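You operate a simulated robot arm through the tools that you are given. There is no shell and no other tool. Be economical: measure what you need, move in short steps, check, and stop when the job is done.

The job below is to be done with a simulated two-armed robot. You get a single attempt, and the scene is never put back.

TASK
Top up the tank with the oil named on the oil plate.
Fine: level between MIN and MAX; fill lever shut and suction hose end back in its rest; the pump motor stays off. Where these are worked on the way, their far stop is far enough and under half their travel is too little: fill lever.

It is judged by the outcome, as a careful person would: the job done as asked, and still so three seconds after it is handed in. It fails if anything else is knocked over, pushed out of place, dropped, spilled or broken.

THE ROBOT
Two 6-joint arms with two-finger parallel grippers on one trunk, on a base that drives. Base frame: it is fixed to the floor where the robot stands at the start and does not move with it; the origin is under the middle of the robot, x ahead of it, y to its left, z up. Readings come in m, degrees, newtons and seconds.
The left shoulder is at the start at [-0.077, 0.177, 0.832], the right one opposite. With the tool pointing down near the work surface each hand reaches from about 0.44 to 0.66 m from the robot's upright axis, wherever it stands, measured 20 degrees to its own side. Places, roughly: can [0.4, -0.2, 0.5]; fill lever [0.6, -0.2, 0.6]; motor start button [-0.9, -1.1, 1.2]; oil can [0.4, -0.1, 0.4]; oil tank [0.7, -0.9, 0.3]; suction hose rest [0.6, 0, 0.5]; transfer pump knob [0.6, -0.1, 0.7]. Payload 1.57 kg a hand.
The tool frame of a hand sits at the grasp point between the pads (the TCP): z along the fingers, y along the line on which they close. The tips reach 0.03 m beyond it. Largest opening 0.08 m; finger width 0.017, thickness 0.012; the body of the gripper, 0.04 by 0.082 m, starts 0.08 m behind the TCP.
Orientation is that of the tool frame in the base frame, as a unit quaternion [x, y, z, w]. With the fingers straight down and closing along the base's y, the tool's x points along the base's -x, its y along +y and its z along -z.

THE INTERFACE
- The arms move only by the tool nudge_tool. It takes "left_series", "right_series" or both (then of equal length, played together; a hand with none holds still); each is one flat list of numbers, 7 for each row, row after row: the shift along the tool's x, y, z in m, then the turn, a rotation vector about the tool's x, y, z in degrees, then the opening, from 0 (shut) to 1 (fully open). In form: [x, y, z, ax, ay, az, claw, x, y, z, ax, ay, az, claw, ...]. A call has 1 to 20 rows; each row is the pose to reach, as a shift and turn from the pose commanded when the call began, along the tool's axes at that moment. Each row takes 0.2 s and may step no farther than 0.05 m and 8.6 degrees from the row before; otherwise, or with a gripper value out of range, the whole call is refused. Where a pose cannot be reached the arm comes as near as it can. A force on the tool above 60 N (or 10 N above the force at the start of the call, whichever is more), or a blocked arm, ends the call early, and 0.2 s more pass. The fingers move at their own pace (about 0.072 m/s each) and stop on an object; they squeeze with about 36 N. The grip force told is the motor's: it shows also when the fingers shut on nothing. Time passes only in rows, and 0.2 s behind the last, so rows that repeat a pose let the fingers close. It gives the time, the measured TCP pose, the force on the tool (base axes), the opening and the grip force at its end, in the units of the frame above (readings bear some noise), with the torque about the TCP (base axes, N m) and any sound that the robot's microphone picked up.
- Cameras (640 x 400 px; columns grow to the right, rows downward): "scene" is now at [0.0267, -0.0125, 1.5419]; the picture's right is [-0.17, -0.99, 0.00], its down [-0.84, 0.14, -0.53] and it looks along [0.52, -0.09, -0.85] (base axes); focal length 263 px, centre (320, 200). "left" rides on the left gripper at [0.072, 0.007, -0.122] in its tool frame; the picture's right is [-0.09, 1.00, 0.00], its down [-0.84, -0.08, -0.54] and it looks along [-0.54, -0.05, 0.84] (tool axes); focal length 238 px, centre (320, 200). "right" rides on the right gripper at [0.072, -0.007, -0.122] in its tool frame; the picture's right is [0.09, 1.00, 0.00], its down [-0.84, 0.08, -0.54] and it looks along [-0.54, 0.05, 0.84] (tool axes); focal length 238 px, centre (320, 200). There is no depth. A picture from a camera that has moved, and an enlarged one, comes with that camera's place and axes in the base frame and with its lens.
- snapshot(camera): a new picture of that camera. No time passes.
- lift_body(by): slides the trunk up (or, below 0, down) by that many m; the arms and the scene camera ride with it, the base frame stays. It gives what a move gives, with no picture.
- base_move(legs): drives the robot by 1 to 6 legs, each [ahead, left, turn to the left] in m, m and degrees, along the robot's own axes; the way and the turn of a leg run together, so that a leg with both is an arc; at most 1.5 m and 180 degrees a leg. The arms and the cameras ride along, it lands a little off, and it stops where it bumps. It gives what a move gives.
- aim_head(pan, tilt): turns the head with the scene camera to pan (to the left, within 143 degrees either way) and tilt (down, from -29 to 69), counted from straight ahead of the robot. It gives what a move gives.
- enlarge(camera, box): a new picture of the part [left, top, right, bottom] of that camera's present view, enlarged. No time passes.
- finish_job(): hands the job in; it is judged then, once.

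Work in short steps. Places have to be worked out from the pictures, the camera data and where the tool is seen: move nearer, look again, correct. Check each grasp and each placing, and mend what went wrong. You have 120 turns and 92 pictures in all, those below and enlarged ones among them. Open the grippers and draw the arms clear of the work before you hand the job in, unless the task says otherwise; then end with one line.

The tools are called as name(argument=value, ...) on one line, values as JSON. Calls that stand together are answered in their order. nudge_tool: Moves the arms, as the interface text tells. Its arguments: {"type":"object","properties":{"left_series":{"type":"array"},"right_series":{"type":"array"}},"required":[]} The other tools are called the same way: lift_body (by) slides the trunk up or down; base_move (legs) drives the base; aim_head (pan, tilt) turns the head that bears the scene camera; snapshot (camera) takes a picture; enlarge (camera, box) takes an enlarged picture of a part of a camera's view; finish_job () hands the job in.

At the start:

```text
clock: 0.0
left_ee_pos: [0.5166, 0.1143, 0.9628]
left_tool_rot: [0.0, 1.0, -0.001, 0.0]
left_ft_force: [-1.2, 0.5, -0.4]
left_torque: [-0.04, -0.02, 0.01]
left_width: 0.0799
left_grasp_force: 0.1
right_ee_pos: [0.4208, -0.2493, 0.9567]
right_tool_rot: [0.0, 1.0, 0.0, -0.001]
right_ft_force: [-0.3, -0.6, 0.4]
right_torque: [0.01, -0.01, -0.02]
right_width: 0.0801
right_grasp_force: 0.1
trunk travel left (down, up): [-0.275, 0.053]
robot x, y, heading: [-0.0028, 0.0024, -0.1]
head pan, tilt: [-9.7, 58.1]
```

scene: 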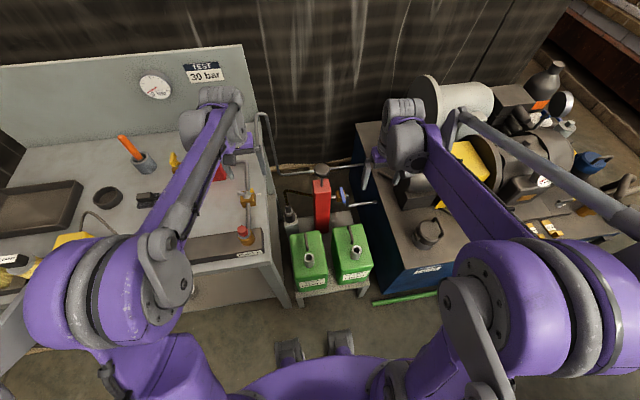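
right: 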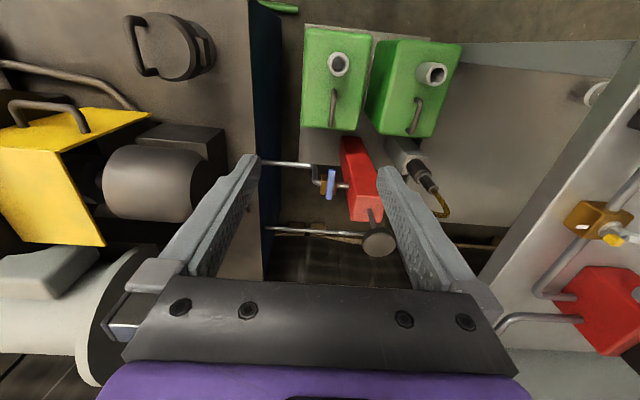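
left: 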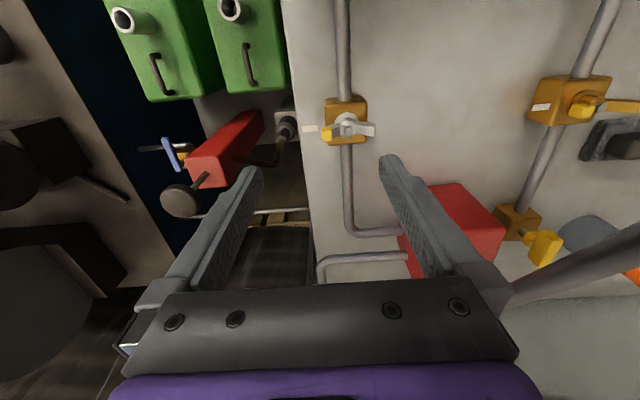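

The pictures show two green cans, a red hand pump with a round knob, a blue fill lever and a hose end in a rest. I'll read the can labels and the oil plate.

enlarge(camera="scene", box=[260, 150, 400, 300])

enlarge(camera="scene", box=[360, 100, 640, 300])

```text
2.67 times, centred on (330, 225) of scene
camera zoom: at [0.0267, -0.0125, 1.5419], right [-0.17, -0.99, 0.0], down [-0.84, 0.14, -0.53], along [0.52, -0.09, -0.85], focal length 701 px, centre (293, 133)
```

zoom: 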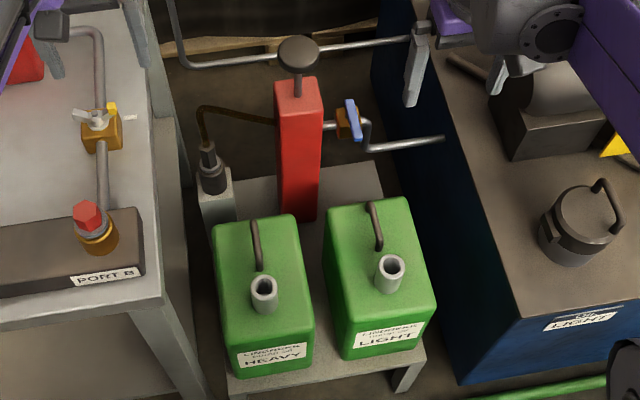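

```text
2.00 times, centred on (500, 200) of scene
camera zoom: at [0.0267, -0.0125, 1.5419], right [-0.17, -0.99, 0.0], down [-0.84, 0.14, -0.53], along [0.52, -0.09, -0.85], focal length 526 px, centre (-40, 200)
```

zoom: 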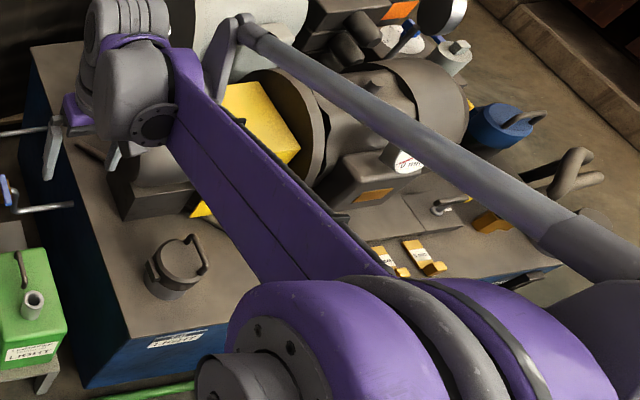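

The tank plate seems to read LIGHT, and the cans are HEAVY (left) and LIGHT (right). I'll turn the head to verify the plate and find the level glass.

aim_head(pan=-50, tilt=55)

snapshot(camera="scene")

```text
clock: 1.1
left_ee_pos: [0.517, 0.1141, 0.9616]
left_tool_rot: [0.001, 1.0, 0.0, -0.001]
left_ft_force: [-0.2, 0.3, 0.1]
left_torque: [0.0, -0.02, -0.01]
left_width: 0.0802
left_grasp_force: 0.0
right_ee_pos: [0.421, -0.2495, 0.9564]
right_tool_rot: [-0.001, 1.0, 0.0, 0.0]
right_ft_force: [-1.2, -0.5, -0.7]
right_torque: [0.01, -0.01, -0.01]
right_width: 0.08
right_grasp_force: 0.0
trunk travel left (down, up): [-0.275, 0.053]
robot x, y, heading: [-0.0007, 0.0001, 0.1]
head pan, tilt: [-50.0, 55.0]
```

```text
86 pictures are left
camera scene: at [0.0053, -0.0561, 1.5457], right [-0.77, -0.64, 0.0], down [-0.53, 0.63, -0.57], along [0.37, -0.44, -0.82], focal length 263 px, centre (320, 200)
```

scene: 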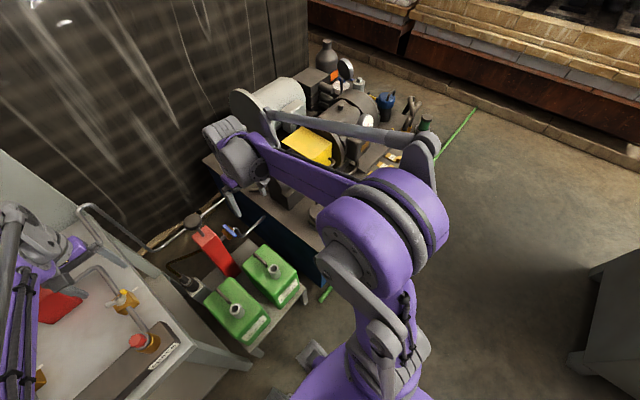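

The arm hides the tank's front. I'll drive a bit back and to the right to look at the plate and any level glass.

base_move(legs=[[-0.35, 0, 0], [0, -0.5, 0]])

aim_head(pan=0, tilt=50)

snapshot(camera="scene")

```text
clock: 7.9
left_ee_pos: [0.1614, -0.386, 0.9619]
left_tool_rot: [-0.006, 1.0, 0.001, 0.001]
left_ft_force: [-0.5, -0.8, 0.3]
left_torque: [-0.01, -0.04, -0.01]
left_width: 0.08
left_grasp_force: 0.1
right_ee_pos: [0.0719, -0.7513, 0.9567]
right_tool_rot: [-0.006, 1.0, 0.0, 0.001]
right_ft_force: [-0.2, -0.4, -0.5]
right_torque: [0.0, 0.03, -0.01]
right_width: 0.08
right_grasp_force: 0.1
trunk travel left (down, up): [-0.275, 0.053]
robot x, y, heading: [-0.3514, -0.5069, 0.7]
head pan, tilt: [-50.0, 55.0]
```

```text
clock: 9.1
left_ee_pos: [0.1614, -0.3861, 0.9618]
left_tool_rot: [-0.006, 1.0, 0.0, 0.0]
left_ft_force: [-0.3, 0.5, 0.5]
left_torque: [0.0, 0.01, 0.0]
left_width: 0.0798
left_grasp_force: 0.0
right_ee_pos: [0.0714, -0.7519, 0.9561]
right_tool_rot: [-0.007, 1.0, 0.0, -0.001]
right_ft_force: [-0.5, 0.3, -0.6]
right_torque: [-0.03, 0.01, 0.0]
right_width: 0.0798
right_grasp_force: 0.1
trunk travel left (down, up): [-0.275, 0.053]
robot x, y, heading: [-0.354, -0.5059, 0.5]
head pan, tilt: [0.0, 50.0]
```

```text
85 pictures are left
camera scene: at [-0.3175, -0.5067, 1.5522], right [0.01, -1.0, 0.0], down [-0.77, -0.01, -0.64], along [0.64, 0.01, -0.77], focal length 263 px, centre (320, 200)
```

scene: 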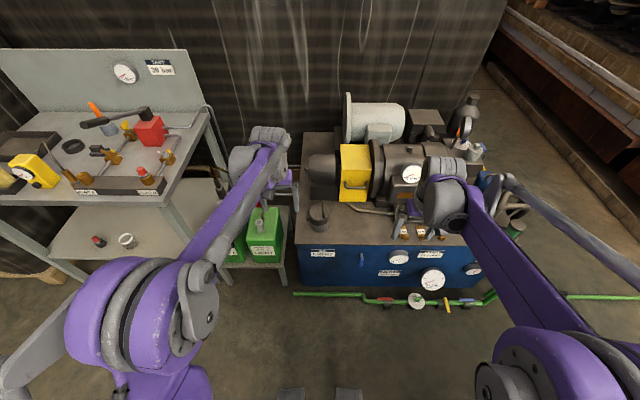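

enlarge(camera="scene", box=[290, 230, 500, 310])

enlarge(camera="scene", box=[290, 235, 410, 295])

```text
3.05 times, centred on (395, 270) of scene
camera zoom: at [-0.3175, -0.5067, 1.5522], right [0.01, -1.0, 0.0], down [-0.77, -0.01, -0.64], along [0.64, 0.01, -0.77], focal length 801 px, centre (91, -13)
```

zoom: 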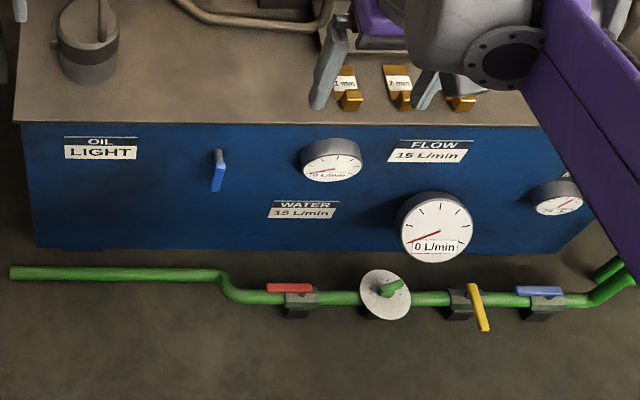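

```text
5.33 times, centred on (350, 265) of scene
camera zoom: at [-0.3175, -0.5067, 1.5522], right [0.01, -1.0, 0.0], down [-0.77, -0.01, -0.64], along [0.64, 0.01, -0.77], focal length 1402 px, centre (160, -147)
```

zoom: 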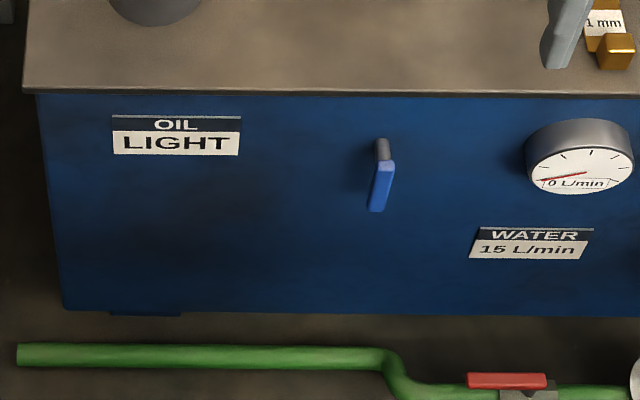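

The plate says LIGHT, so the right-hand can is the one. No level glass on the front; I'll look at the tank's right side by driving further right.

base_move(legs=[[-0.1, -0.7, 0], [0, 0, 25]])

aim_head(pan=0, tilt=42)

snapshot(camera="scene")

```text
clock: 16.9
left_ee_pos: [-0.0268, -0.8803, 0.9626]
left_tool_rot: [-0.22, 0.976, -0.001, 0.001]
left_ft_force: [-0.7, 0.3, 0.7]
left_torque: [0.0, 0.03, 0.0]
left_width: 0.0799
left_grasp_force: 0.0
right_ee_pos: [0.0413, -1.2486, 0.957]
right_tool_rot: [-0.22, 0.976, 0.0, -0.001]
right_ft_force: [-0.3, 0.7, -0.2]
right_torque: [0.01, 0.03, -0.02]
right_width: 0.0803
right_grasp_force: 0.0
trunk travel left (down, up): [-0.275, 0.053]
robot x, y, heading: [-0.444, -1.2069, 25.5]
head pan, tilt: [0.0, 50.0]
```

```text
clock: 17.6
left_ee_pos: [-0.0271, -0.8789, 0.9625]
left_tool_rot: [-0.22, 0.976, 0.0, 0.0]
left_ft_force: [0.3, -0.1, 0.2]
left_torque: [-0.01, 0.01, 0.01]
left_width: 0.08
left_grasp_force: 0.0
right_ee_pos: [0.0429, -1.2486, 0.9574]
right_tool_rot: [-0.22, 0.976, 0.0, 0.001]
right_ft_force: [-0.3, -0.8, -0.4]
right_torque: [0.0, 0.01, -0.01]
right_width: 0.08
right_grasp_force: 0.0
trunk travel left (down, up): [-0.275, 0.053]
robot x, y, heading: [-0.442, -1.2087, 25.2]
head pan, tilt: [0.0, 42.0]
```

```text
82 pictures are left
camera scene: at [-0.4063, -1.1867, 1.5634], right [0.43, -0.9, 0.0], down [-0.6, -0.29, -0.74], along [0.67, 0.32, -0.67], focal length 263 px, centre (320, 200)
```

scene: 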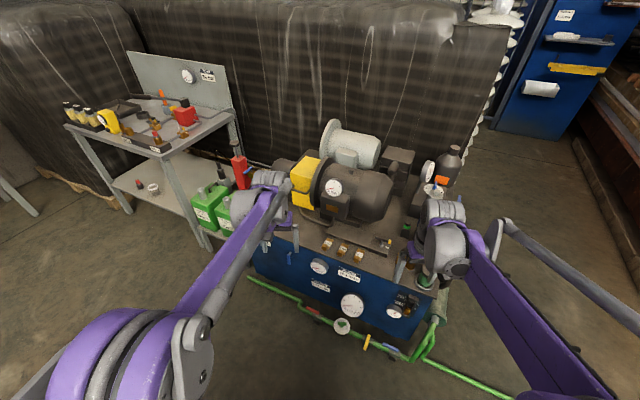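

enlarge(camera="scene", box=[330, 140, 470, 340])

```text
2.00 times, centred on (400, 240) of scene
camera zoom: at [-0.4063, -1.1867, 1.5634], right [0.43, -0.9, 0.0], down [-0.6, -0.29, -0.74], along [0.67, 0.32, -0.67], focal length 526 px, centre (160, 120)
```

zoom: 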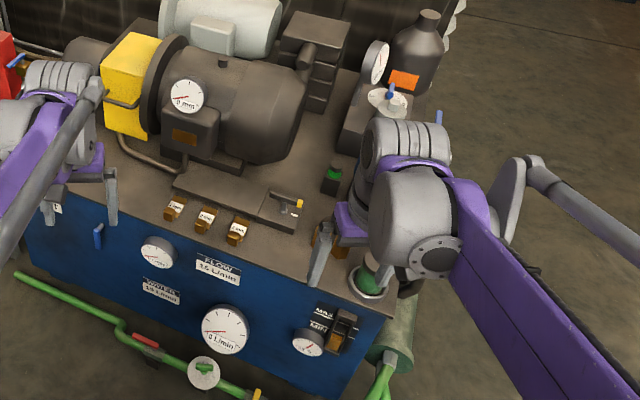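

There is a level glass with MAX/MIN labels at the right end of the tank front. Zooming in.

enlarge(camera="scene", box=[384, 286, 424, 326])

```text
10.00 times, centred on (404, 306) of scene
camera zoom: at [-0.4063, -1.1867, 1.5634], right [0.43, -0.9, 0.0], down [-0.6, -0.29, -0.74], along [0.67, 0.32, -0.67], focal length 2628 px, centre (-520, -860)
```

zoom: 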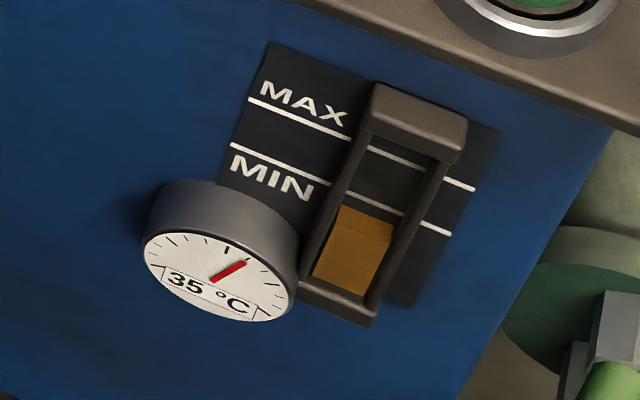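

Level is slightly under MIN; the glass can be viewed from the right-back. I'll return to the start pose and study the pump, lever and hose.

base_move(legs=[[0, 0, -25.2], [0.1, 0.7, 0], [0, 0.51, 0], [0.33, 0, 0]])

aim_head(pan=-9.7, tilt=58)

enlarge(camera="right", box=[240, 0, 500, 280])

enlarge(camera="scene", box=[260, 150, 390, 300])

enlarge(camera="left", box=[90, 0, 320, 230])

```text
clock: 31.8
left_ee_pos: [0.4936, 0.1253, 0.9627]
left_tool_rot: [-0.008, 1.0, 0.001, 0.0]
left_ft_force: [0.0, 0.2, 0.3]
left_torque: [-0.02, 0.02, -0.02]
left_width: 0.0802
left_grasp_force: 0.0
right_ee_pos: [0.4047, -0.2396, 0.9565]
right_tool_rot: [-0.009, 1.0, 0.0, 0.0]
right_ft_force: [-0.5, 1.1, 0.4]
right_torque: [-0.03, 0.01, -0.02]
right_width: 0.0801
right_grasp_force: 0.1
trunk travel left (down, up): [-0.275, 0.053]
robot x, y, heading: [-0.0217, 0.0048, 0.9]
head pan, tilt: [0.0, 42.0]
```

```text
clock: 32.5
left_ee_pos: [0.4934, 0.1256, 0.9623]
left_tool_rot: [-0.009, 1.0, -0.001, 0.0]
left_ft_force: [-0.7, -0.2, 0.6]
left_torque: [-0.04, -0.02, 0.01]
left_width: 0.0798
left_grasp_force: 0.1
right_ee_pos: [0.405, -0.2394, 0.9575]
right_tool_rot: [-0.009, 1.0, 0.0, 0.0]
right_ft_force: [0.7, -0.1, 0.1]
right_torque: [-0.03, -0.01, 0.03]
right_width: 0.08
right_grasp_force: 0.0
trunk travel left (down, up): [-0.275, 0.053]
robot x, y, heading: [-0.0194, 0.0019, 1.0]
head pan, tilt: [-9.7, 58.0]
```

```text
1.43 times, centred on (370, 140) of right
camera zoom: at [0.3331, -0.2485, 1.0795], right [-0.11, 0.99, 0.0], down [0.84, 0.09, 0.54], along [0.54, 0.06, -0.84], focal length 340 px, centre (249, 286)
```

zoom: 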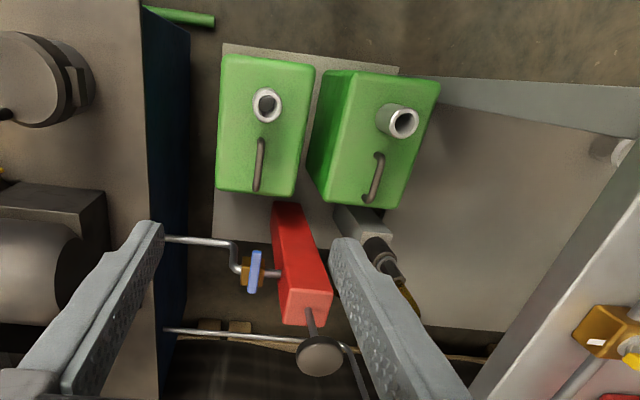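

```text
2.67 times, centred on (325, 225) of scene
camera zoom: at [0.0058, -0.0106, 1.542], right [-0.15, -0.99, 0.0], down [-0.84, 0.13, -0.53], along [0.52, -0.08, -0.85], focal length 701 px, centre (307, 133)
```

zoom: 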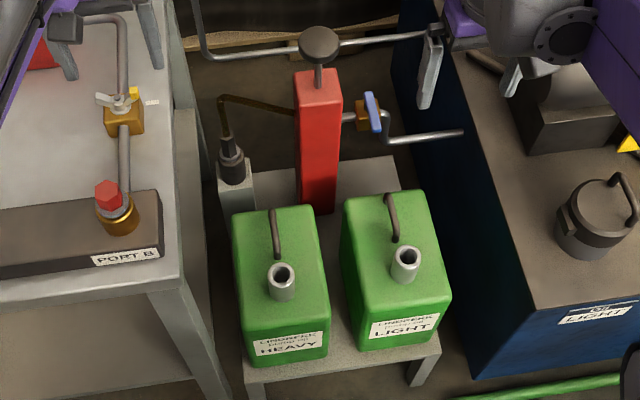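

```text
1.74 times, centred on (205, 115) of left
camera zoom: at [0.4212, 0.1301, 1.0834], right [0.07, 1.0, 0.0], down [0.84, -0.06, 0.54], along [0.54, -0.04, -0.84], focal length 414 px, centre (520, 348)
```

zoom: 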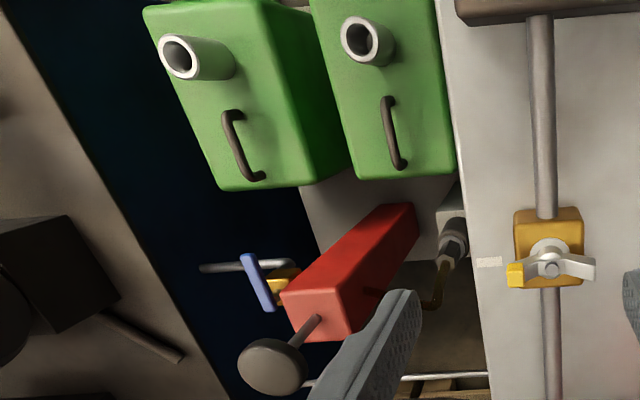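

By triangulation: LIGHT spout ≈ (0.372,-0.217,0.559), hose grip ≈ (0.60,0.03,0.515), knob ≈ (0.627,-0.123,0.765), lever ≈ (0.606,-0.21,0.605). I'll lower the right hand for a closer look at lever and hose.

nudge_tool(right_series=[-0.01, 0.01, 0.04, 0, 0, 0, 1, -0.02, 0.02, 0.08, 0, 0, 0, 1, -0.03, 0.03, 0.12, 0, 0, 0, 1, -0.045, 0.04, 0.157, 0, 0, 0, 1])

snapshot(camera="right")

```text
clock: 33.5
left_ee_pos: [0.4941, 0.1251, 0.9618]
left_tool_rot: [-0.008, 1.0, 0.001, 0.001]
left_ft_force: [-0.1, 0.0, -0.3]
left_torque: [-0.01, 0.02, -0.03]
left_width: 0.0798
left_grasp_force: 0.1
right_ee_pos: [0.4474, -0.1996, 0.797]
right_tool_rot: [-0.008, 1.0, -0.001, -0.001]
right_ft_force: [-0.3, -0.5, 0.0]
right_torque: [-0.03, 0.04, 0.0]
right_width: 0.0802
right_grasp_force: 0.1
trunk travel left (down, up): [-0.275, 0.053]
robot x, y, heading: [-0.0221, 0.0078, 1.0]
head pan, tilt: [-9.7, 58.0]
```

```text
76 pictures are left
camera right: at [0.3767, -0.2078, 0.9188], right [-0.11, 0.99, 0.0], down [0.84, 0.09, 0.54], along [0.54, 0.06, -0.84], focal length 238 px, centre (320, 200)
```

right: 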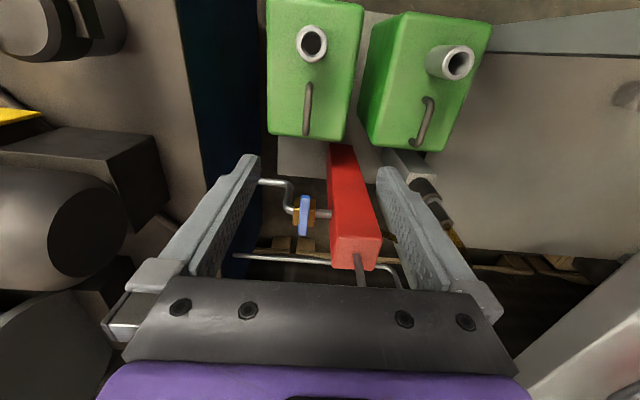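

enlarge(camera="right", box=[250, 165, 350, 265])

enlarge(camera="right", box=[370, 140, 490, 260])

enlarge(camera="scene", box=[290, 145, 370, 225])

```text
4.00 times, centred on (300, 215) of right
camera zoom: at [0.3767, -0.2078, 0.9188], right [-0.11, 0.99, 0.0], down [0.84, 0.09, 0.54], along [0.54, 0.06, -0.84], focal length 953 px, centre (400, 140)
```

zoom: 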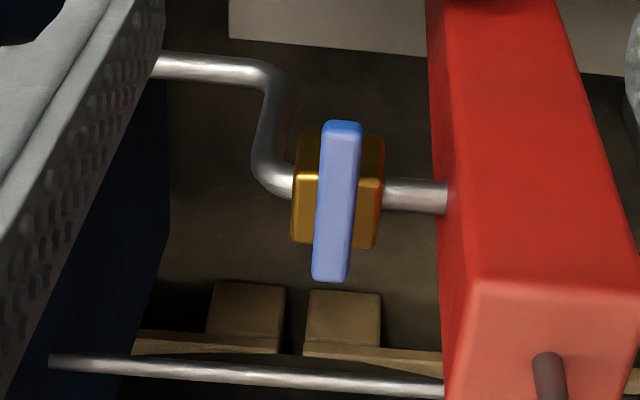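

```text
3.33 times, centred on (430, 200) of right
camera zoom: at [0.3767, -0.2078, 0.9188], right [-0.11, 0.99, 0.0], down [0.84, 0.09, 0.54], along [0.54, 0.06, -0.84], focal length 794 px, centre (-47, 200)
```

zoom: 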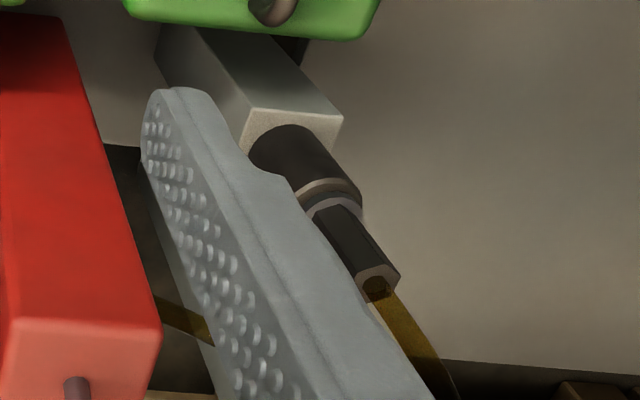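

```text
5.00 times, centred on (330, 185) of scene
camera zoom: at [0.0071, -0.0106, 1.542], right [-0.15, -0.99, 0.0], down [-0.84, 0.13, -0.53], along [0.52, -0.08, -0.85], focal length 1314 px, centre (270, 275)
```

zoom: 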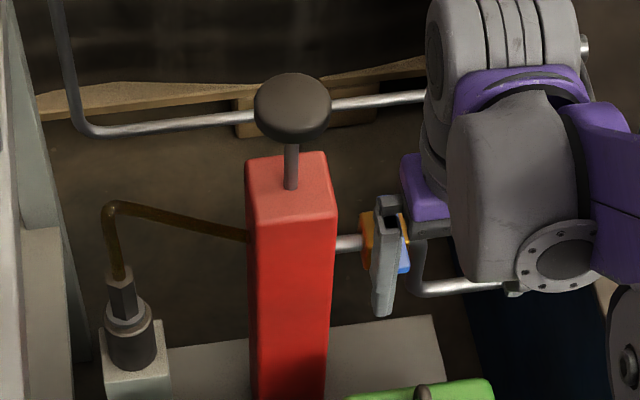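

Lever is a bar on top of the valve, lying across the pipe (along x) at z≈0.61, so it's shut. The hose end's hex grip is at about (0.60, 0.028, 0.56–0.61). I'll back the base a little so a tilted right hand can reach both hose and spout.

base_move(legs=[[-0.13, 0, -1]])

```text
clock: 34.8
left_ee_pos: [0.37, 0.1154, 0.9622]
left_tool_rot: [0.0, 1.0, 0.0, 0.0]
left_ft_force: [0.8, -0.5, 0.5]
left_torque: [0.0, 0.0, -0.02]
left_width: 0.0801
left_grasp_force: 0.1
right_ee_pos: [0.3187, -0.2088, 0.7976]
right_tool_rot: [0.0, 1.0, 0.0, -0.001]
right_ft_force: [-0.4, 1.0, 0.0]
right_torque: [0.01, -0.01, -0.01]
right_width: 0.0803
right_grasp_force: 0.0
trunk travel left (down, up): [-0.275, 0.053]
robot x, y, heading: [-0.1477, -0.0008, 0.1]
head pan, tilt: [-9.7, 58.0]
```

Now I move the left hand aside (+y) and bring the right hand to a 30° forward-tilted standoff behind the hose end.

nudge_tool(left_series=[0, 0.03, -0.005, 0, 0, 0, 1, 0, 0.06, -0.01, 0, 0, 0, 1, 0, 0.09, -0.015, 0, 0, 0, 1, 0, 0.12, -0.02, 0, 0, 0, 1, 0, 0.15, -0.02, 0, 0, 0, 1, 0, 0.17, -0.02, 0, 0, 0, 1, 0, 0.18, -0.02, 0, 0, 0, 1, 0, 0.18, -0.02, 0, 0, 0, 1], right_series=[-0.0225, 0.03, 0.0075, 0, -3.75, 0, 1, -0.045, 0.06, 0.015, 0, -7.5, 0, 1, -0.0675, 0.09, 0.0225, 0, -11.25, 0, 1, -0.09, 0.12, 0.03, 0, -15, 0, 1, -0.1125, 0.15, 0.0375, 0, -18.75, 0, 1, -0.135, 0.18, 0.045, 0, -22.5, 0, 1, -0.1575, 0.21, 0.0525, 0, -26.25, 0, 1, -0.18, 0.237, 0.06, 0, -30, 0, 1])

snapshot(camera="right")

snapshot(camera="scene")

```text
clock: 35.8
left_ee_pos: [0.3674, 0.2039, 0.9781]
left_tool_rot: [0.009, 1.0, -0.009, -0.001]
left_ft_force: [-1.3, -20.4, 0.8]
left_torque: [1.86, -0.17, -0.36]
left_width: 0.0803
left_grasp_force: 0.2
right_ee_pos: [0.3956, -0.108, 0.7695]
right_tool_rot: [0.002, 0.993, 0.001, 0.115]
right_ft_force: [0.5, 0.0, -0.6]
right_torque: [-0.02, -0.02, 0.0]
right_width: 0.08
right_grasp_force: 0.0
trunk travel left (down, up): [-0.275, 0.053]
robot x, y, heading: [-0.1451, -0.001, -0.2]
head pan, tilt: [-9.7, 58.0]
stopped in row 4 (left hand): the force on the tool passed its limit at 84 N (the readings are from after the stop); the commanded pose is now the measured one
```

```text
72 pictures are left
camera right: at [0.2976, -0.1153, 0.8725], right [-0.09, 1.0, -0.02], down [0.69, 0.07, 0.72], along [0.72, 0.05, -0.7], focal length 238 px, centre (320, 200)
```

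right: 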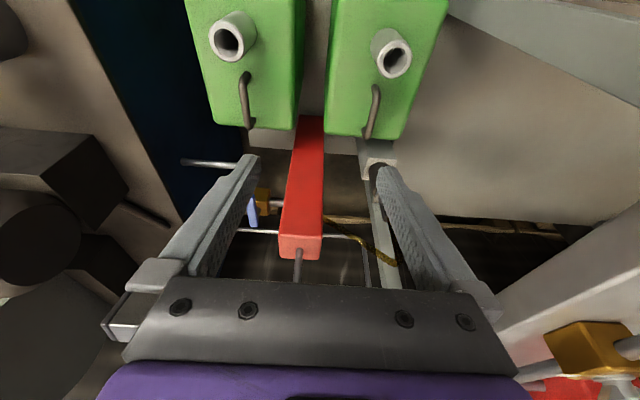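

```text
71 pictures are left
camera scene: at [-0.1202, -0.0139, 1.5422], right [-0.17, -0.99, 0.0], down [-0.84, 0.15, -0.53], along [0.52, -0.09, -0.85], focal length 263 px, centre (320, 200)
```

scene: 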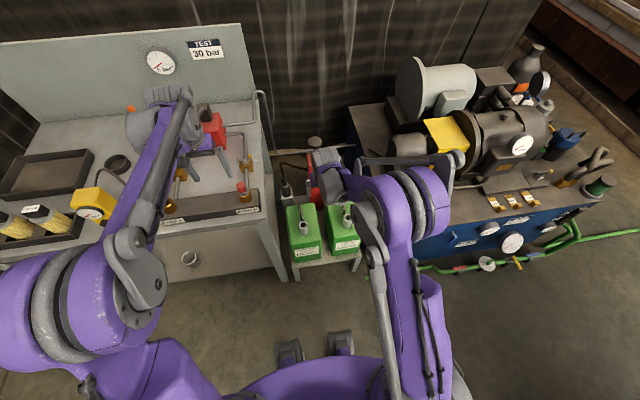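

The left hand touched something on the bench when moving left. I'll look closely at it.

enlarge(camera="scene", box=[120, 80, 270, 220])

snapshot(camera="left")

```text
2.86 times, centred on (195, 150) of scene
camera zoom: at [-0.1202, -0.0139, 1.5422], right [-0.17, -0.99, 0.0], down [-0.84, 0.15, -0.53], along [0.52, -0.09, -0.85], focal length 751 px, centre (677, 343)
```

zoom: 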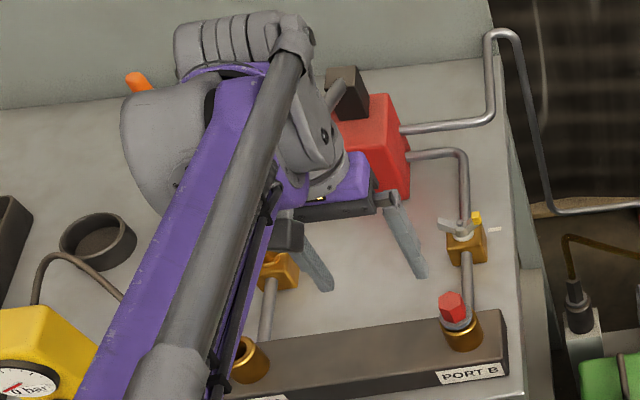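

```text
69 pictures are left
camera left: at [0.2966, 0.214, 1.0991], right [0.11, 0.99, -0.02], down [0.84, -0.08, 0.54], along [0.53, -0.08, -0.84], focal length 238 px, centre (320, 200)
```

left: 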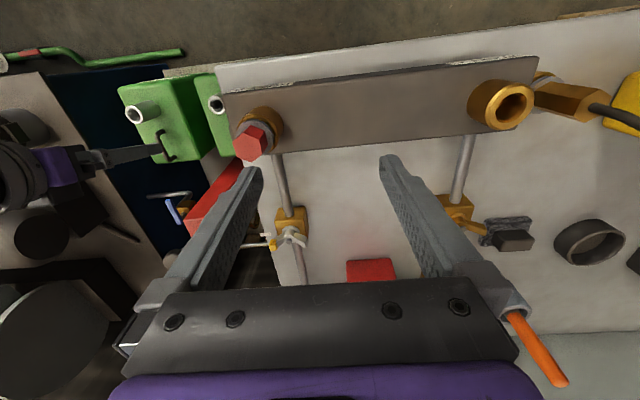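

Something on the bench (pump handle or screwdriver cup) was contacted at about z 1.07. I retract the left hand back −y and up, then check the bench.

nudge_tool(left_series=[0, -0.03, 0, 0, 0, 0, 1, 0, -0.06, 0, 0, 0, 0, 1, 0, -0.08, -0.03, 0, 0, 0, 1, 0.03, -0.08, -0.07, 0, 0, 0, 1, 0.07, -0.08, -0.09, 0, 0, 0, 1, 0.11, -0.08, -0.09, 0, 0, 0, 1])

snapshot(camera="scene")

enlarge(camera="scene", box=[80, 80, 270, 230])

```text
clock: 37.2
left_ee_pos: [0.2534, 0.1308, 1.0681]
left_tool_rot: [0.008, 1.0, -0.009, -0.001]
left_ft_force: [-0.4, 0.4, -0.7]
left_torque: [-0.02, -0.05, -0.02]
left_width: 0.0802
left_grasp_force: 0.0
right_ee_pos: [0.3936, -0.1071, 0.7711]
right_tool_rot: [0.001, 0.993, -0.001, 0.115]
right_ft_force: [0.5, -0.1, -0.7]
right_torque: [0.01, 0.0, 0.01]
right_width: 0.0798
right_grasp_force: 0.1
trunk travel left (down, up): [-0.275, 0.053]
robot x, y, heading: [-0.1499, -0.0018, 0.1]
head pan, tilt: [-9.7, 58.0]
```

```text
68 pictures are left
camera scene: at [-0.1212, -0.0126, 1.5419], right [-0.17, -0.99, 0.0], down [-0.83, 0.14, -0.53], along [0.52, -0.09, -0.85], focal length 263 px, centre (320, 200)
```

scene: 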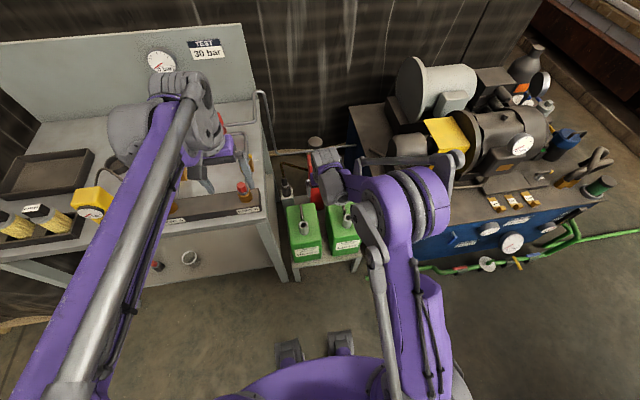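

```text
2.67 times, centred on (175, 155) of scene
camera zoom: at [-0.1212, -0.0126, 1.5419], right [-0.17, -0.99, 0.0], down [-0.83, 0.14, -0.53], along [0.52, -0.09, -0.85], focal length 701 px, centre (707, 320)
```

zoom: 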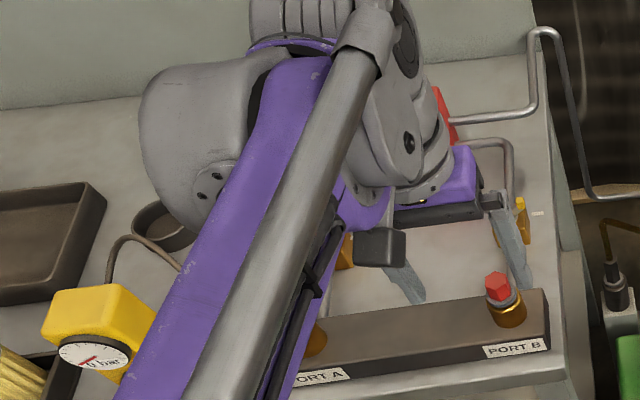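

snapshot(camera="left")

```text
66 pictures are left
camera left: at [0.1826, 0.1399, 1.1893], right [0.11, 0.99, -0.02], down [0.84, -0.08, 0.54], along [0.54, -0.07, -0.84], focal length 238 px, centre (320, 200)
```

left: 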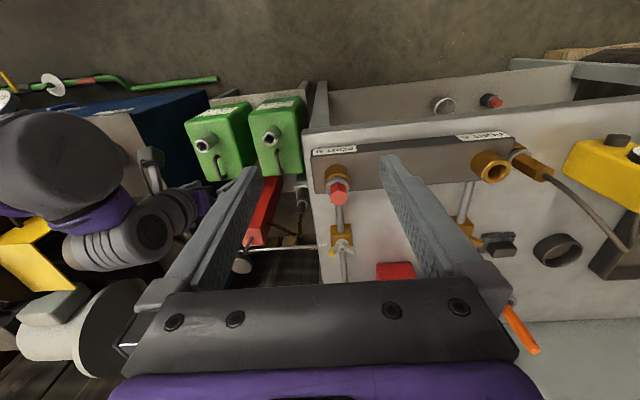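

The contact was likely the bench hand-pump's handle end (≈(0.40,0.26,1.07) from an earlier picture); I'll verify it later from the side view. Now the right hand goes to the hose standoff at (0.53,0.03,0.70), 30° tilt.

nudge_tool(right_series=[-0.0232, 0.0274, 0.02, 0, -3.36, 0, 1, -0.0464, 0.0548, 0.04, 0, -6.72, 0, 1, -0.0696, 0.0822, 0.06, 0, -10.08, 0, 1, -0.0928, 0.1096, 0.08, 0, -13.44, 0, 1, -0.1162, 0.137, 0.1, 0, -16.8, 0, 1])

snapshot(camera="right")

```text
clock: 38.4
left_ee_pos: [0.2567, 0.1307, 1.0677]
left_tool_rot: [0.008, 1.0, -0.008, -0.002]
left_ft_force: [-0.3, 0.2, -0.5]
left_torque: [-0.03, -0.01, 0.01]
left_width: 0.0798
left_grasp_force: 0.0
right_ee_pos: [0.5352, 0.0299, 0.7013]
right_tool_rot: [0.001, 0.966, -0.001, 0.259]
right_ft_force: [-0.4, 0.8, 0.0]
right_torque: [0.02, 0.0, 0.03]
right_width: 0.0802
right_grasp_force: 0.1
trunk travel left (down, up): [-0.275, 0.053]
robot x, y, heading: [-0.1477, -0.0037, 0.0]
head pan, tilt: [-9.7, 58.0]
```

```text
65 pictures are left
camera right: at [0.4112, 0.0227, 0.7712], right [-0.08, 1.0, -0.05], down [0.45, 0.08, 0.89], along [0.89, 0.05, -0.46], focal length 238 px, centre (320, 200)
```

right: 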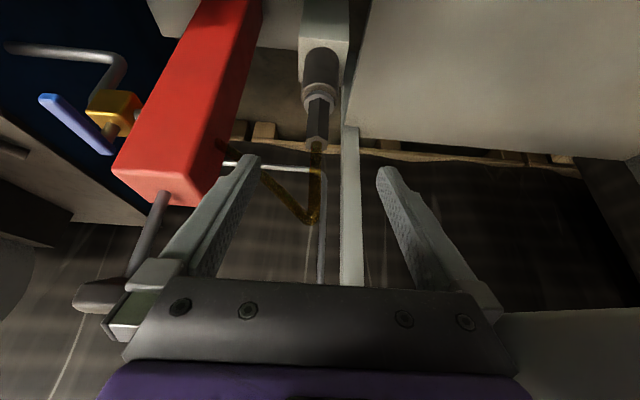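

Hex grip confirmed at ≈(0.60,0.027,0.545–0.609), and bench edge is at y≈0.09, so I narrow the opening and advance straight along the tool's axis.

nudge_tool(right_series=[0, -0.002, 0, 0, 0, 0, 0.6, 0, -0.004, 0.03, 0, 0, 0, 0.6, 0, -0.004, 0.06, 0, 0, 0, 0.6, 0, -0.004, 0.09, 0, 0, 0, 0.6])

snapshot(camera="right")

```text
clock: 39.4
left_ee_pos: [0.2555, 0.1307, 1.0671]
left_tool_rot: [0.007, 1.0, -0.008, -0.003]
left_ft_force: [-0.2, 0.2, 0.4]
left_torque: [0.01, -0.04, 0.05]
left_width: 0.0802
left_grasp_force: 0.1
right_ee_pos: [0.5783, 0.0265, 0.6212]
right_tool_rot: [0.001, 0.966, 0.0, 0.258]
right_ft_force: [-0.4, -0.3, -0.2]
right_torque: [0.01, -0.02, 0.0]
right_width: 0.0481
right_grasp_force: 0.1
trunk travel left (down, up): [-0.275, 0.053]
robot x, y, heading: [-0.1455, 0.0014, 0.0]
head pan, tilt: [-9.7, 58.0]
```

```text
64 pictures are left
camera right: at [0.4562, 0.0196, 0.6918], right [-0.08, 1.0, -0.05], down [0.45, 0.08, 0.89], along [0.89, 0.05, -0.46], focal length 238 px, centre (320, 200)
```

right: 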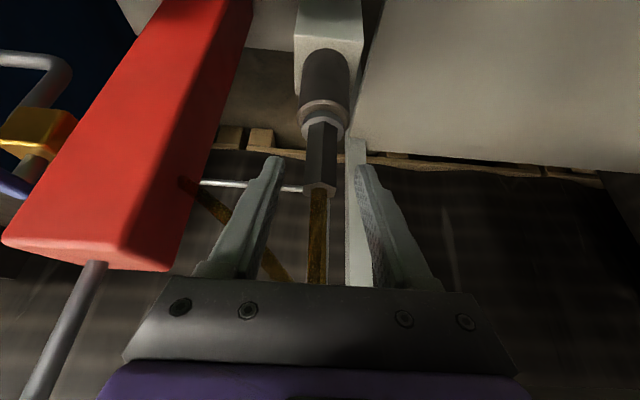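

Well centred. Advance 0.04 more and close on the hex.

nudge_tool(right_series=[0, 0, 0.02, 0, 0, 0, 0.6, 0, 0, 0.042, 0, 0, 0, 0.6, 0, 0, 0.042, 0, 0, 0, 0.3, 0, 0, 0.042, 0, 0, 0, 0, 0, 0, 0.042, 0, 0, 0, 0, 0, 0, 0.042, 0, 0, 0, 0])

snapshot(camera="right")

```text
clock: 40.8
left_ee_pos: [0.2559, 0.13, 1.0683]
left_tool_rot: [0.008, 1.0, -0.009, -0.002]
left_ft_force: [0.2, 0.2, 0.4]
left_torque: [0.03, 0.01, 0.0]
left_width: 0.0801
left_grasp_force: 0.0
right_ee_pos: [0.5831, 0.0217, 0.5966]
right_tool_rot: [0.0, 0.966, 0.001, 0.258]
right_ft_force: [1.4, 5.1, 0.2]
right_torque: [0.23, -0.03, 0.04]
right_width: 0.0252
right_grasp_force: 36.0
right hand out of reach, approached as far as the arm can: row 2, 3, 4, 5, 6
trunk travel left (down, up): [-0.275, 0.053]
robot x, y, heading: [-0.145, -0.0024, 0.1]
head pan, tilt: [-9.7, 58.0]
```

```text
63 pictures are left
camera right: at [0.4594, 0.0138, 0.6668], right [-0.08, 1.0, -0.04], down [0.45, 0.08, 0.89], along [0.89, 0.05, -0.46], focal length 238 px, centre (320, 200)
```

right: 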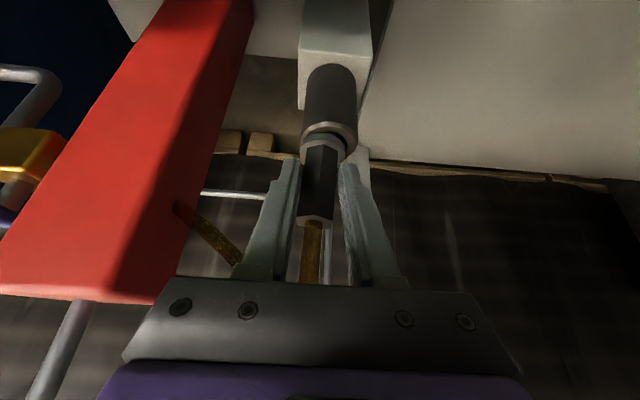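

The arm ran out of reach about 1.7 cm short, giving an off-centre grip. I open, drive forward 4 cm, and look again.

nudge_tool(right_series=[0, 0, 0, 0, 0, 0, 0.3, 0, 0, 0, 0, 0, 0, 0.6, 0, 0, -0.03, 0, 0, 0, 0.6, 0, 0, -0.05, 0, 0, 0, 0.6])

base_move(legs=[[0.05, 0, 0]])

snapshot(camera="right")

```text
clock: 41.8
left_ee_pos: [0.2566, 0.1309, 1.0661]
left_tool_rot: [0.007, 1.0, -0.008, -0.002]
left_ft_force: [0.1, 0.3, -0.1]
left_torque: [0.01, 0.04, -0.03]
left_width: 0.0799
left_grasp_force: 0.1
right_ee_pos: [0.556, 0.0202, 0.6392]
right_tool_rot: [0.001, 0.966, 0.0, 0.259]
right_ft_force: [-0.3, -0.2, -0.2]
right_torque: [-0.01, 0.03, 0.02]
right_width: 0.0479
right_grasp_force: 0.0
trunk travel left (down, up): [-0.275, 0.053]
robot x, y, heading: [-0.1473, 0.0001, 0.0]
head pan, tilt: [-9.7, 58.0]
```

```text
clock: 42.7
left_ee_pos: [0.3056, 0.1306, 1.0679]
left_tool_rot: [0.007, 1.0, -0.008, -0.003]
left_ft_force: [-0.3, -0.2, 0.5]
left_torque: [0.0, 0.04, 0.0]
left_width: 0.0798
left_grasp_force: 0.0
right_ee_pos: [0.6076, 0.0198, 0.6386]
right_tool_rot: [0.0, 0.966, 0.0, 0.257]
right_ft_force: [-0.8, 0.3, -0.4]
right_torque: [0.01, 0.03, -0.03]
right_width: 0.0478
right_grasp_force: 0.0
trunk travel left (down, up): [-0.275, 0.053]
robot x, y, heading: [-0.0961, 0.0018, -0.1]
head pan, tilt: [-9.7, 58.0]
```

```text
62 pictures are left
camera right: at [0.4851, 0.0136, 0.7092], right [-0.08, 1.0, -0.05], down [0.46, 0.08, 0.89], along [0.89, 0.05, -0.46], focal length 238 px, centre (320, 200)
```

right: 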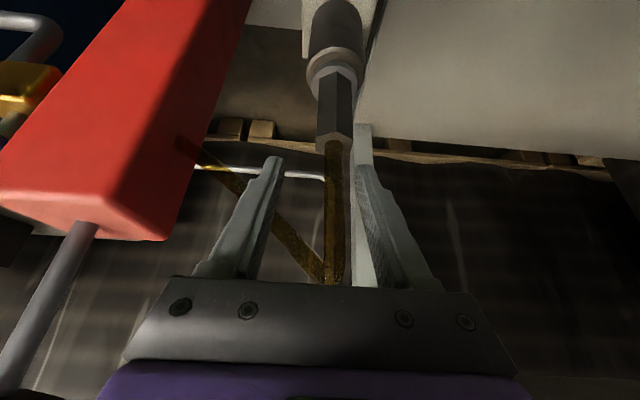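

Hex at (0.600,0.0275). Move down onto it with correction and close.

nudge_tool(right_series=[0.016, 0.0077, 0.018, 0, 0, 0, 0.6, 0.032, 0.0077, 0.0393, 0, 0, 0, 0.6, 0.032, 0.0077, 0.0393, 0, 0, 0, 0.3, 0.032, 0.0077, 0.0393, 0, 0, 0, 0, 0.032, 0.0077, 0.0393, 0, 0, 0, 0, 0.032, 0.0077, 0.0393, 0, 0, 0, 0])

snapshot(camera="right")

```text
clock: 44.1
left_ee_pos: [0.3072, 0.1306, 1.0678]
left_tool_rot: [0.007, 1.0, -0.008, -0.002]
left_ft_force: [-0.7, -0.1, 0.7]
left_torque: [0.01, 0.02, 0.0]
left_width: 0.0799
left_grasp_force: 0.1
right_ee_pos: [0.5999, 0.0272, 0.5889]
right_tool_rot: [0.001, 0.966, 0.0, 0.259]
right_ft_force: [1.2, -0.3, 0.4]
right_torque: [-0.05, 0.0, -0.04]
right_width: 0.0253
right_grasp_force: 36.2
trunk travel left (down, up): [-0.275, 0.053]
robot x, y, heading: [-0.0964, -0.0001, -0.0]
head pan, tilt: [-9.7, 58.0]
```

```text
61 pictures are left
camera right: at [0.4777, 0.0204, 0.6589], right [-0.08, 1.0, -0.05], down [0.45, 0.08, 0.89], along [0.89, 0.05, -0.46], focal length 238 px, centre (320, 200)
```

right: 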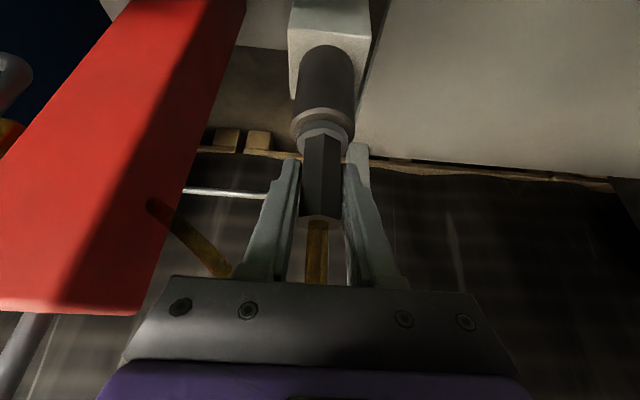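

Firm, centred grip with no side load. Lift straight up 0.10 m and look.

nudge_tool(right_series=[-0.0125, 0, -0.0217, 0, 0, 0, 0, -0.025, 0, -0.0433, 0, 0, 0, 0, -0.0375, 0, -0.065, 0, 0, 0, 0, -0.05, 0, -0.0866, 0, 0, 0, 0])

snapshot(camera="right")

snapshot(camera="scene")

```text
clock: 45.1
left_ee_pos: [0.3069, 0.1303, 1.0672]
left_tool_rot: [0.007, 1.0, -0.008, -0.002]
left_ft_force: [-0.3, -0.2, -0.3]
left_torque: [0.03, 0.0, 0.0]
left_width: 0.0799
left_grasp_force: 0.0
right_ee_pos: [0.6006, 0.0272, 0.6903]
right_tool_rot: [0.0, 0.966, 0.001, 0.258]
right_ft_force: [0.3, 0.9, -0.5]
right_torque: [-0.05, 0.0, -0.02]
right_width: 0.0251
right_grasp_force: 35.8
trunk travel left (down, up): [-0.275, 0.053]
robot x, y, heading: [-0.0959, 0.002, 0.0]
head pan, tilt: [-9.7, 58.0]
```

```text
60 pictures are left
camera right: at [0.4776, 0.0206, 0.7596], right [-0.08, 1.0, -0.04], down [0.45, 0.08, 0.89], along [0.89, 0.05, -0.46], focal length 238 px, centre (320, 200)
```

right: 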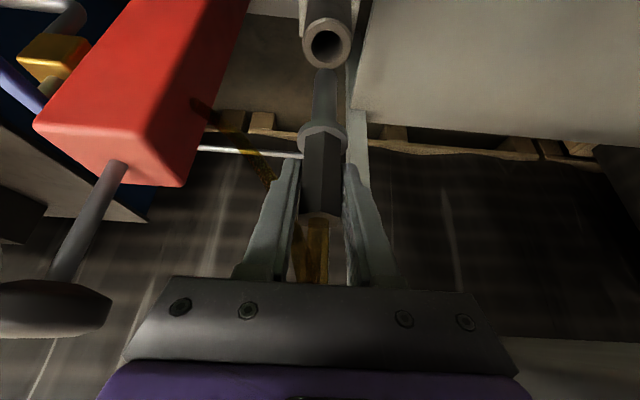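

```text
59 pictures are left
camera scene: at [-0.069, -0.0128, 1.542], right [-0.17, -0.99, 0.0], down [-0.84, 0.14, -0.53], along [0.52, -0.09, -0.85], focal length 263 px, centre (320, 200)
```

scene: 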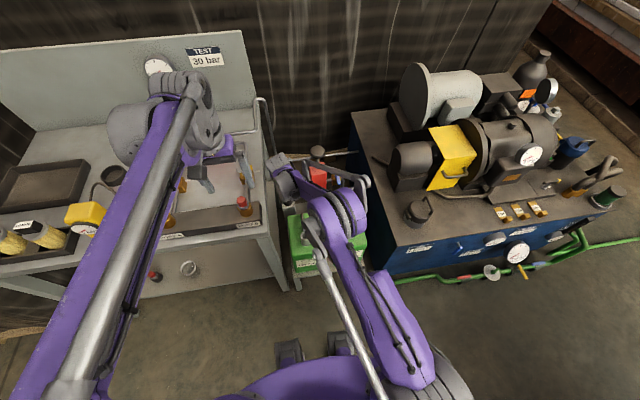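

The nozzle is out: tube tip ≈0.11 m below TCP, stop ring ≈0.05 below. I drive back 0.12 m, so the spout lies within the tilted hand's reach.

base_move(legs=[[-0.12, 0, 0]])

```text
clock: 46.3
left_ee_pos: [0.1853, 0.1307, 1.0682]
left_tool_rot: [0.007, 1.0, -0.008, -0.001]
left_ft_force: [0.0, -0.2, -0.7]
left_torque: [-0.02, -0.01, 0.03]
left_width: 0.0798
left_grasp_force: 0.0
right_ee_pos: [0.4791, 0.0259, 0.6882]
right_tool_rot: [0.002, 0.966, 0.0, 0.259]
right_ft_force: [-0.1, -0.6, -1.8]
right_torque: [0.05, 0.0, 0.03]
right_width: 0.0254
right_grasp_force: 35.9
trunk travel left (down, up): [-0.275, 0.053]
robot x, y, heading: [-0.218, 0.0036, 0.0]
head pan, tilt: [-9.7, 58.0]
```

Now move diagonally to above the LIGHT spout at z≈0.74.

nudge_tool(right_series=[0.0107, -0.0405, -0.0162, 0, 0, 0, 0, 0.0214, -0.081, -0.0324, 0, 0, 0, 0, 0.032, -0.1215, -0.0485, 0, 0, 0, 0, 0.0427, -0.162, -0.0647, 0, 0, 0, 0, 0.0534, -0.2025, -0.0808, 0, 0, 0, 0, 0.0641, -0.243, -0.097, 0, 0, 0, 0, 0.0641, -0.243, -0.097, 0, 0, 0, 0])

snapshot(camera="right")

snapshot(camera="scene")

```text
clock: 47.9
left_ee_pos: [0.1854, 0.1313, 1.0671]
left_tool_rot: [0.008, 1.0, -0.008, -0.002]
left_ft_force: [-0.7, 0.0, 0.0]
left_torque: [0.01, -0.02, -0.01]
left_width: 0.0803
left_grasp_force: 0.1
right_ee_pos: [0.3736, -0.2146, 0.7408]
right_tool_rot: [0.0, 0.966, 0.0, 0.258]
right_ft_force: [-0.1, 0.3, -1.1]
right_torque: [-0.04, 0.0, -0.01]
right_width: 0.0249
right_grasp_force: 36.4
trunk travel left (down, up): [-0.275, 0.053]
robot x, y, heading: [-0.2149, 0.0013, 0.0]
head pan, tilt: [-9.7, 58.0]
```

```text
58 pictures are left
camera right: at [0.251, -0.2211, 0.8105], right [-0.08, 1.0, -0.05], down [0.45, 0.08, 0.89], along [0.89, 0.05, -0.46], focal length 238 px, centre (320, 200)
```

right: 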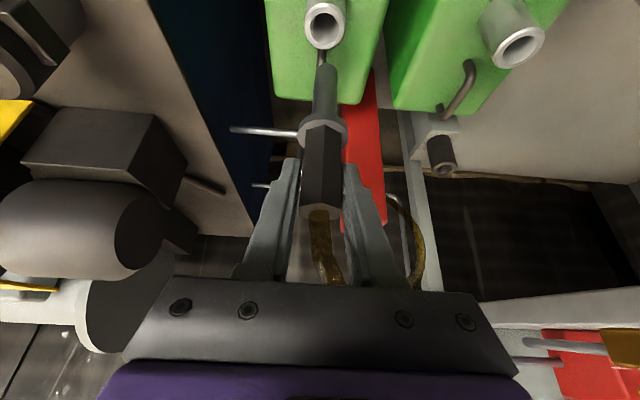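

```text
57 pictures are left
camera scene: at [-0.19, -0.0119, 1.542], right [-0.17, -0.99, 0.0], down [-0.84, 0.14, -0.53], along [0.52, -0.09, -0.85], focal length 263 px, centre (320, 200)
```

scene: 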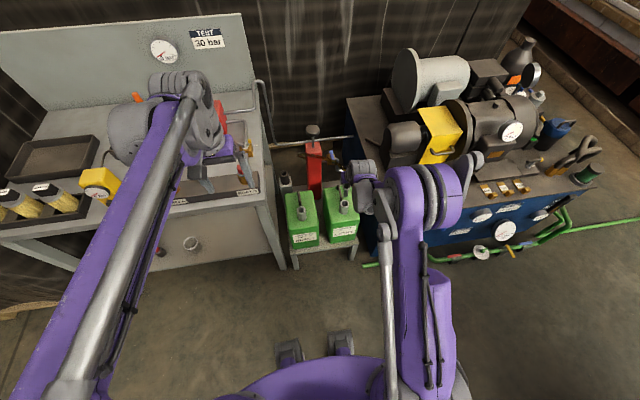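

enlarge(camera="right", box=[280, 0, 370, 130])

enlarge(camera="scene", box=[310, 170, 380, 230])

```text
3.08 times, centred on (325, 65) of right
camera zoom: at [0.251, -0.2211, 0.8105], right [-0.08, 1.0, -0.05], down [0.45, 0.08, 0.89], along [0.89, 0.05, -0.46], focal length 733 px, centre (305, 615)
```

zoom: 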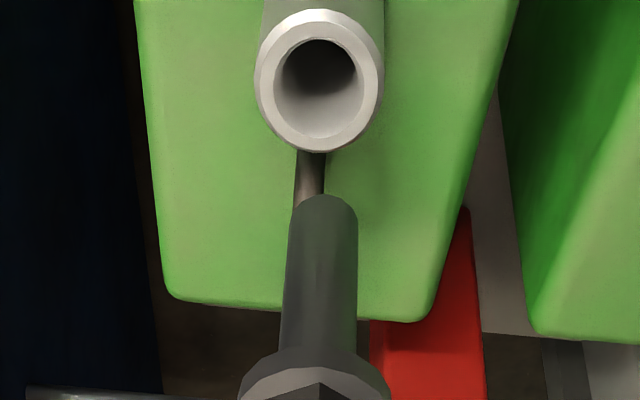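

```text
6.67 times, centred on (345, 200) of scene
camera zoom: at [-0.19, -0.0119, 1.542], right [-0.17, -0.99, 0.0], down [-0.84, 0.14, -0.53], along [0.52, -0.09, -0.85], focal length 1752 px, centre (153, 200)
```

zoom: 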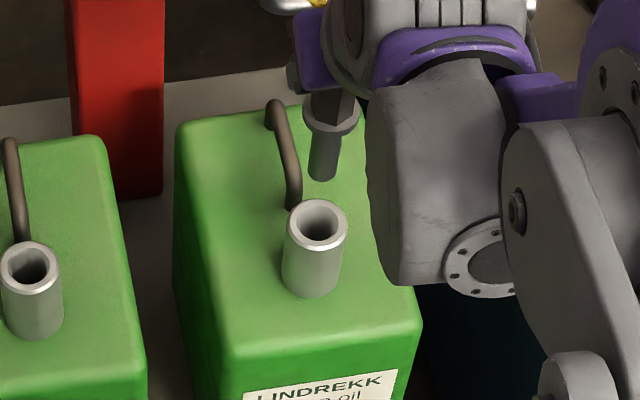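

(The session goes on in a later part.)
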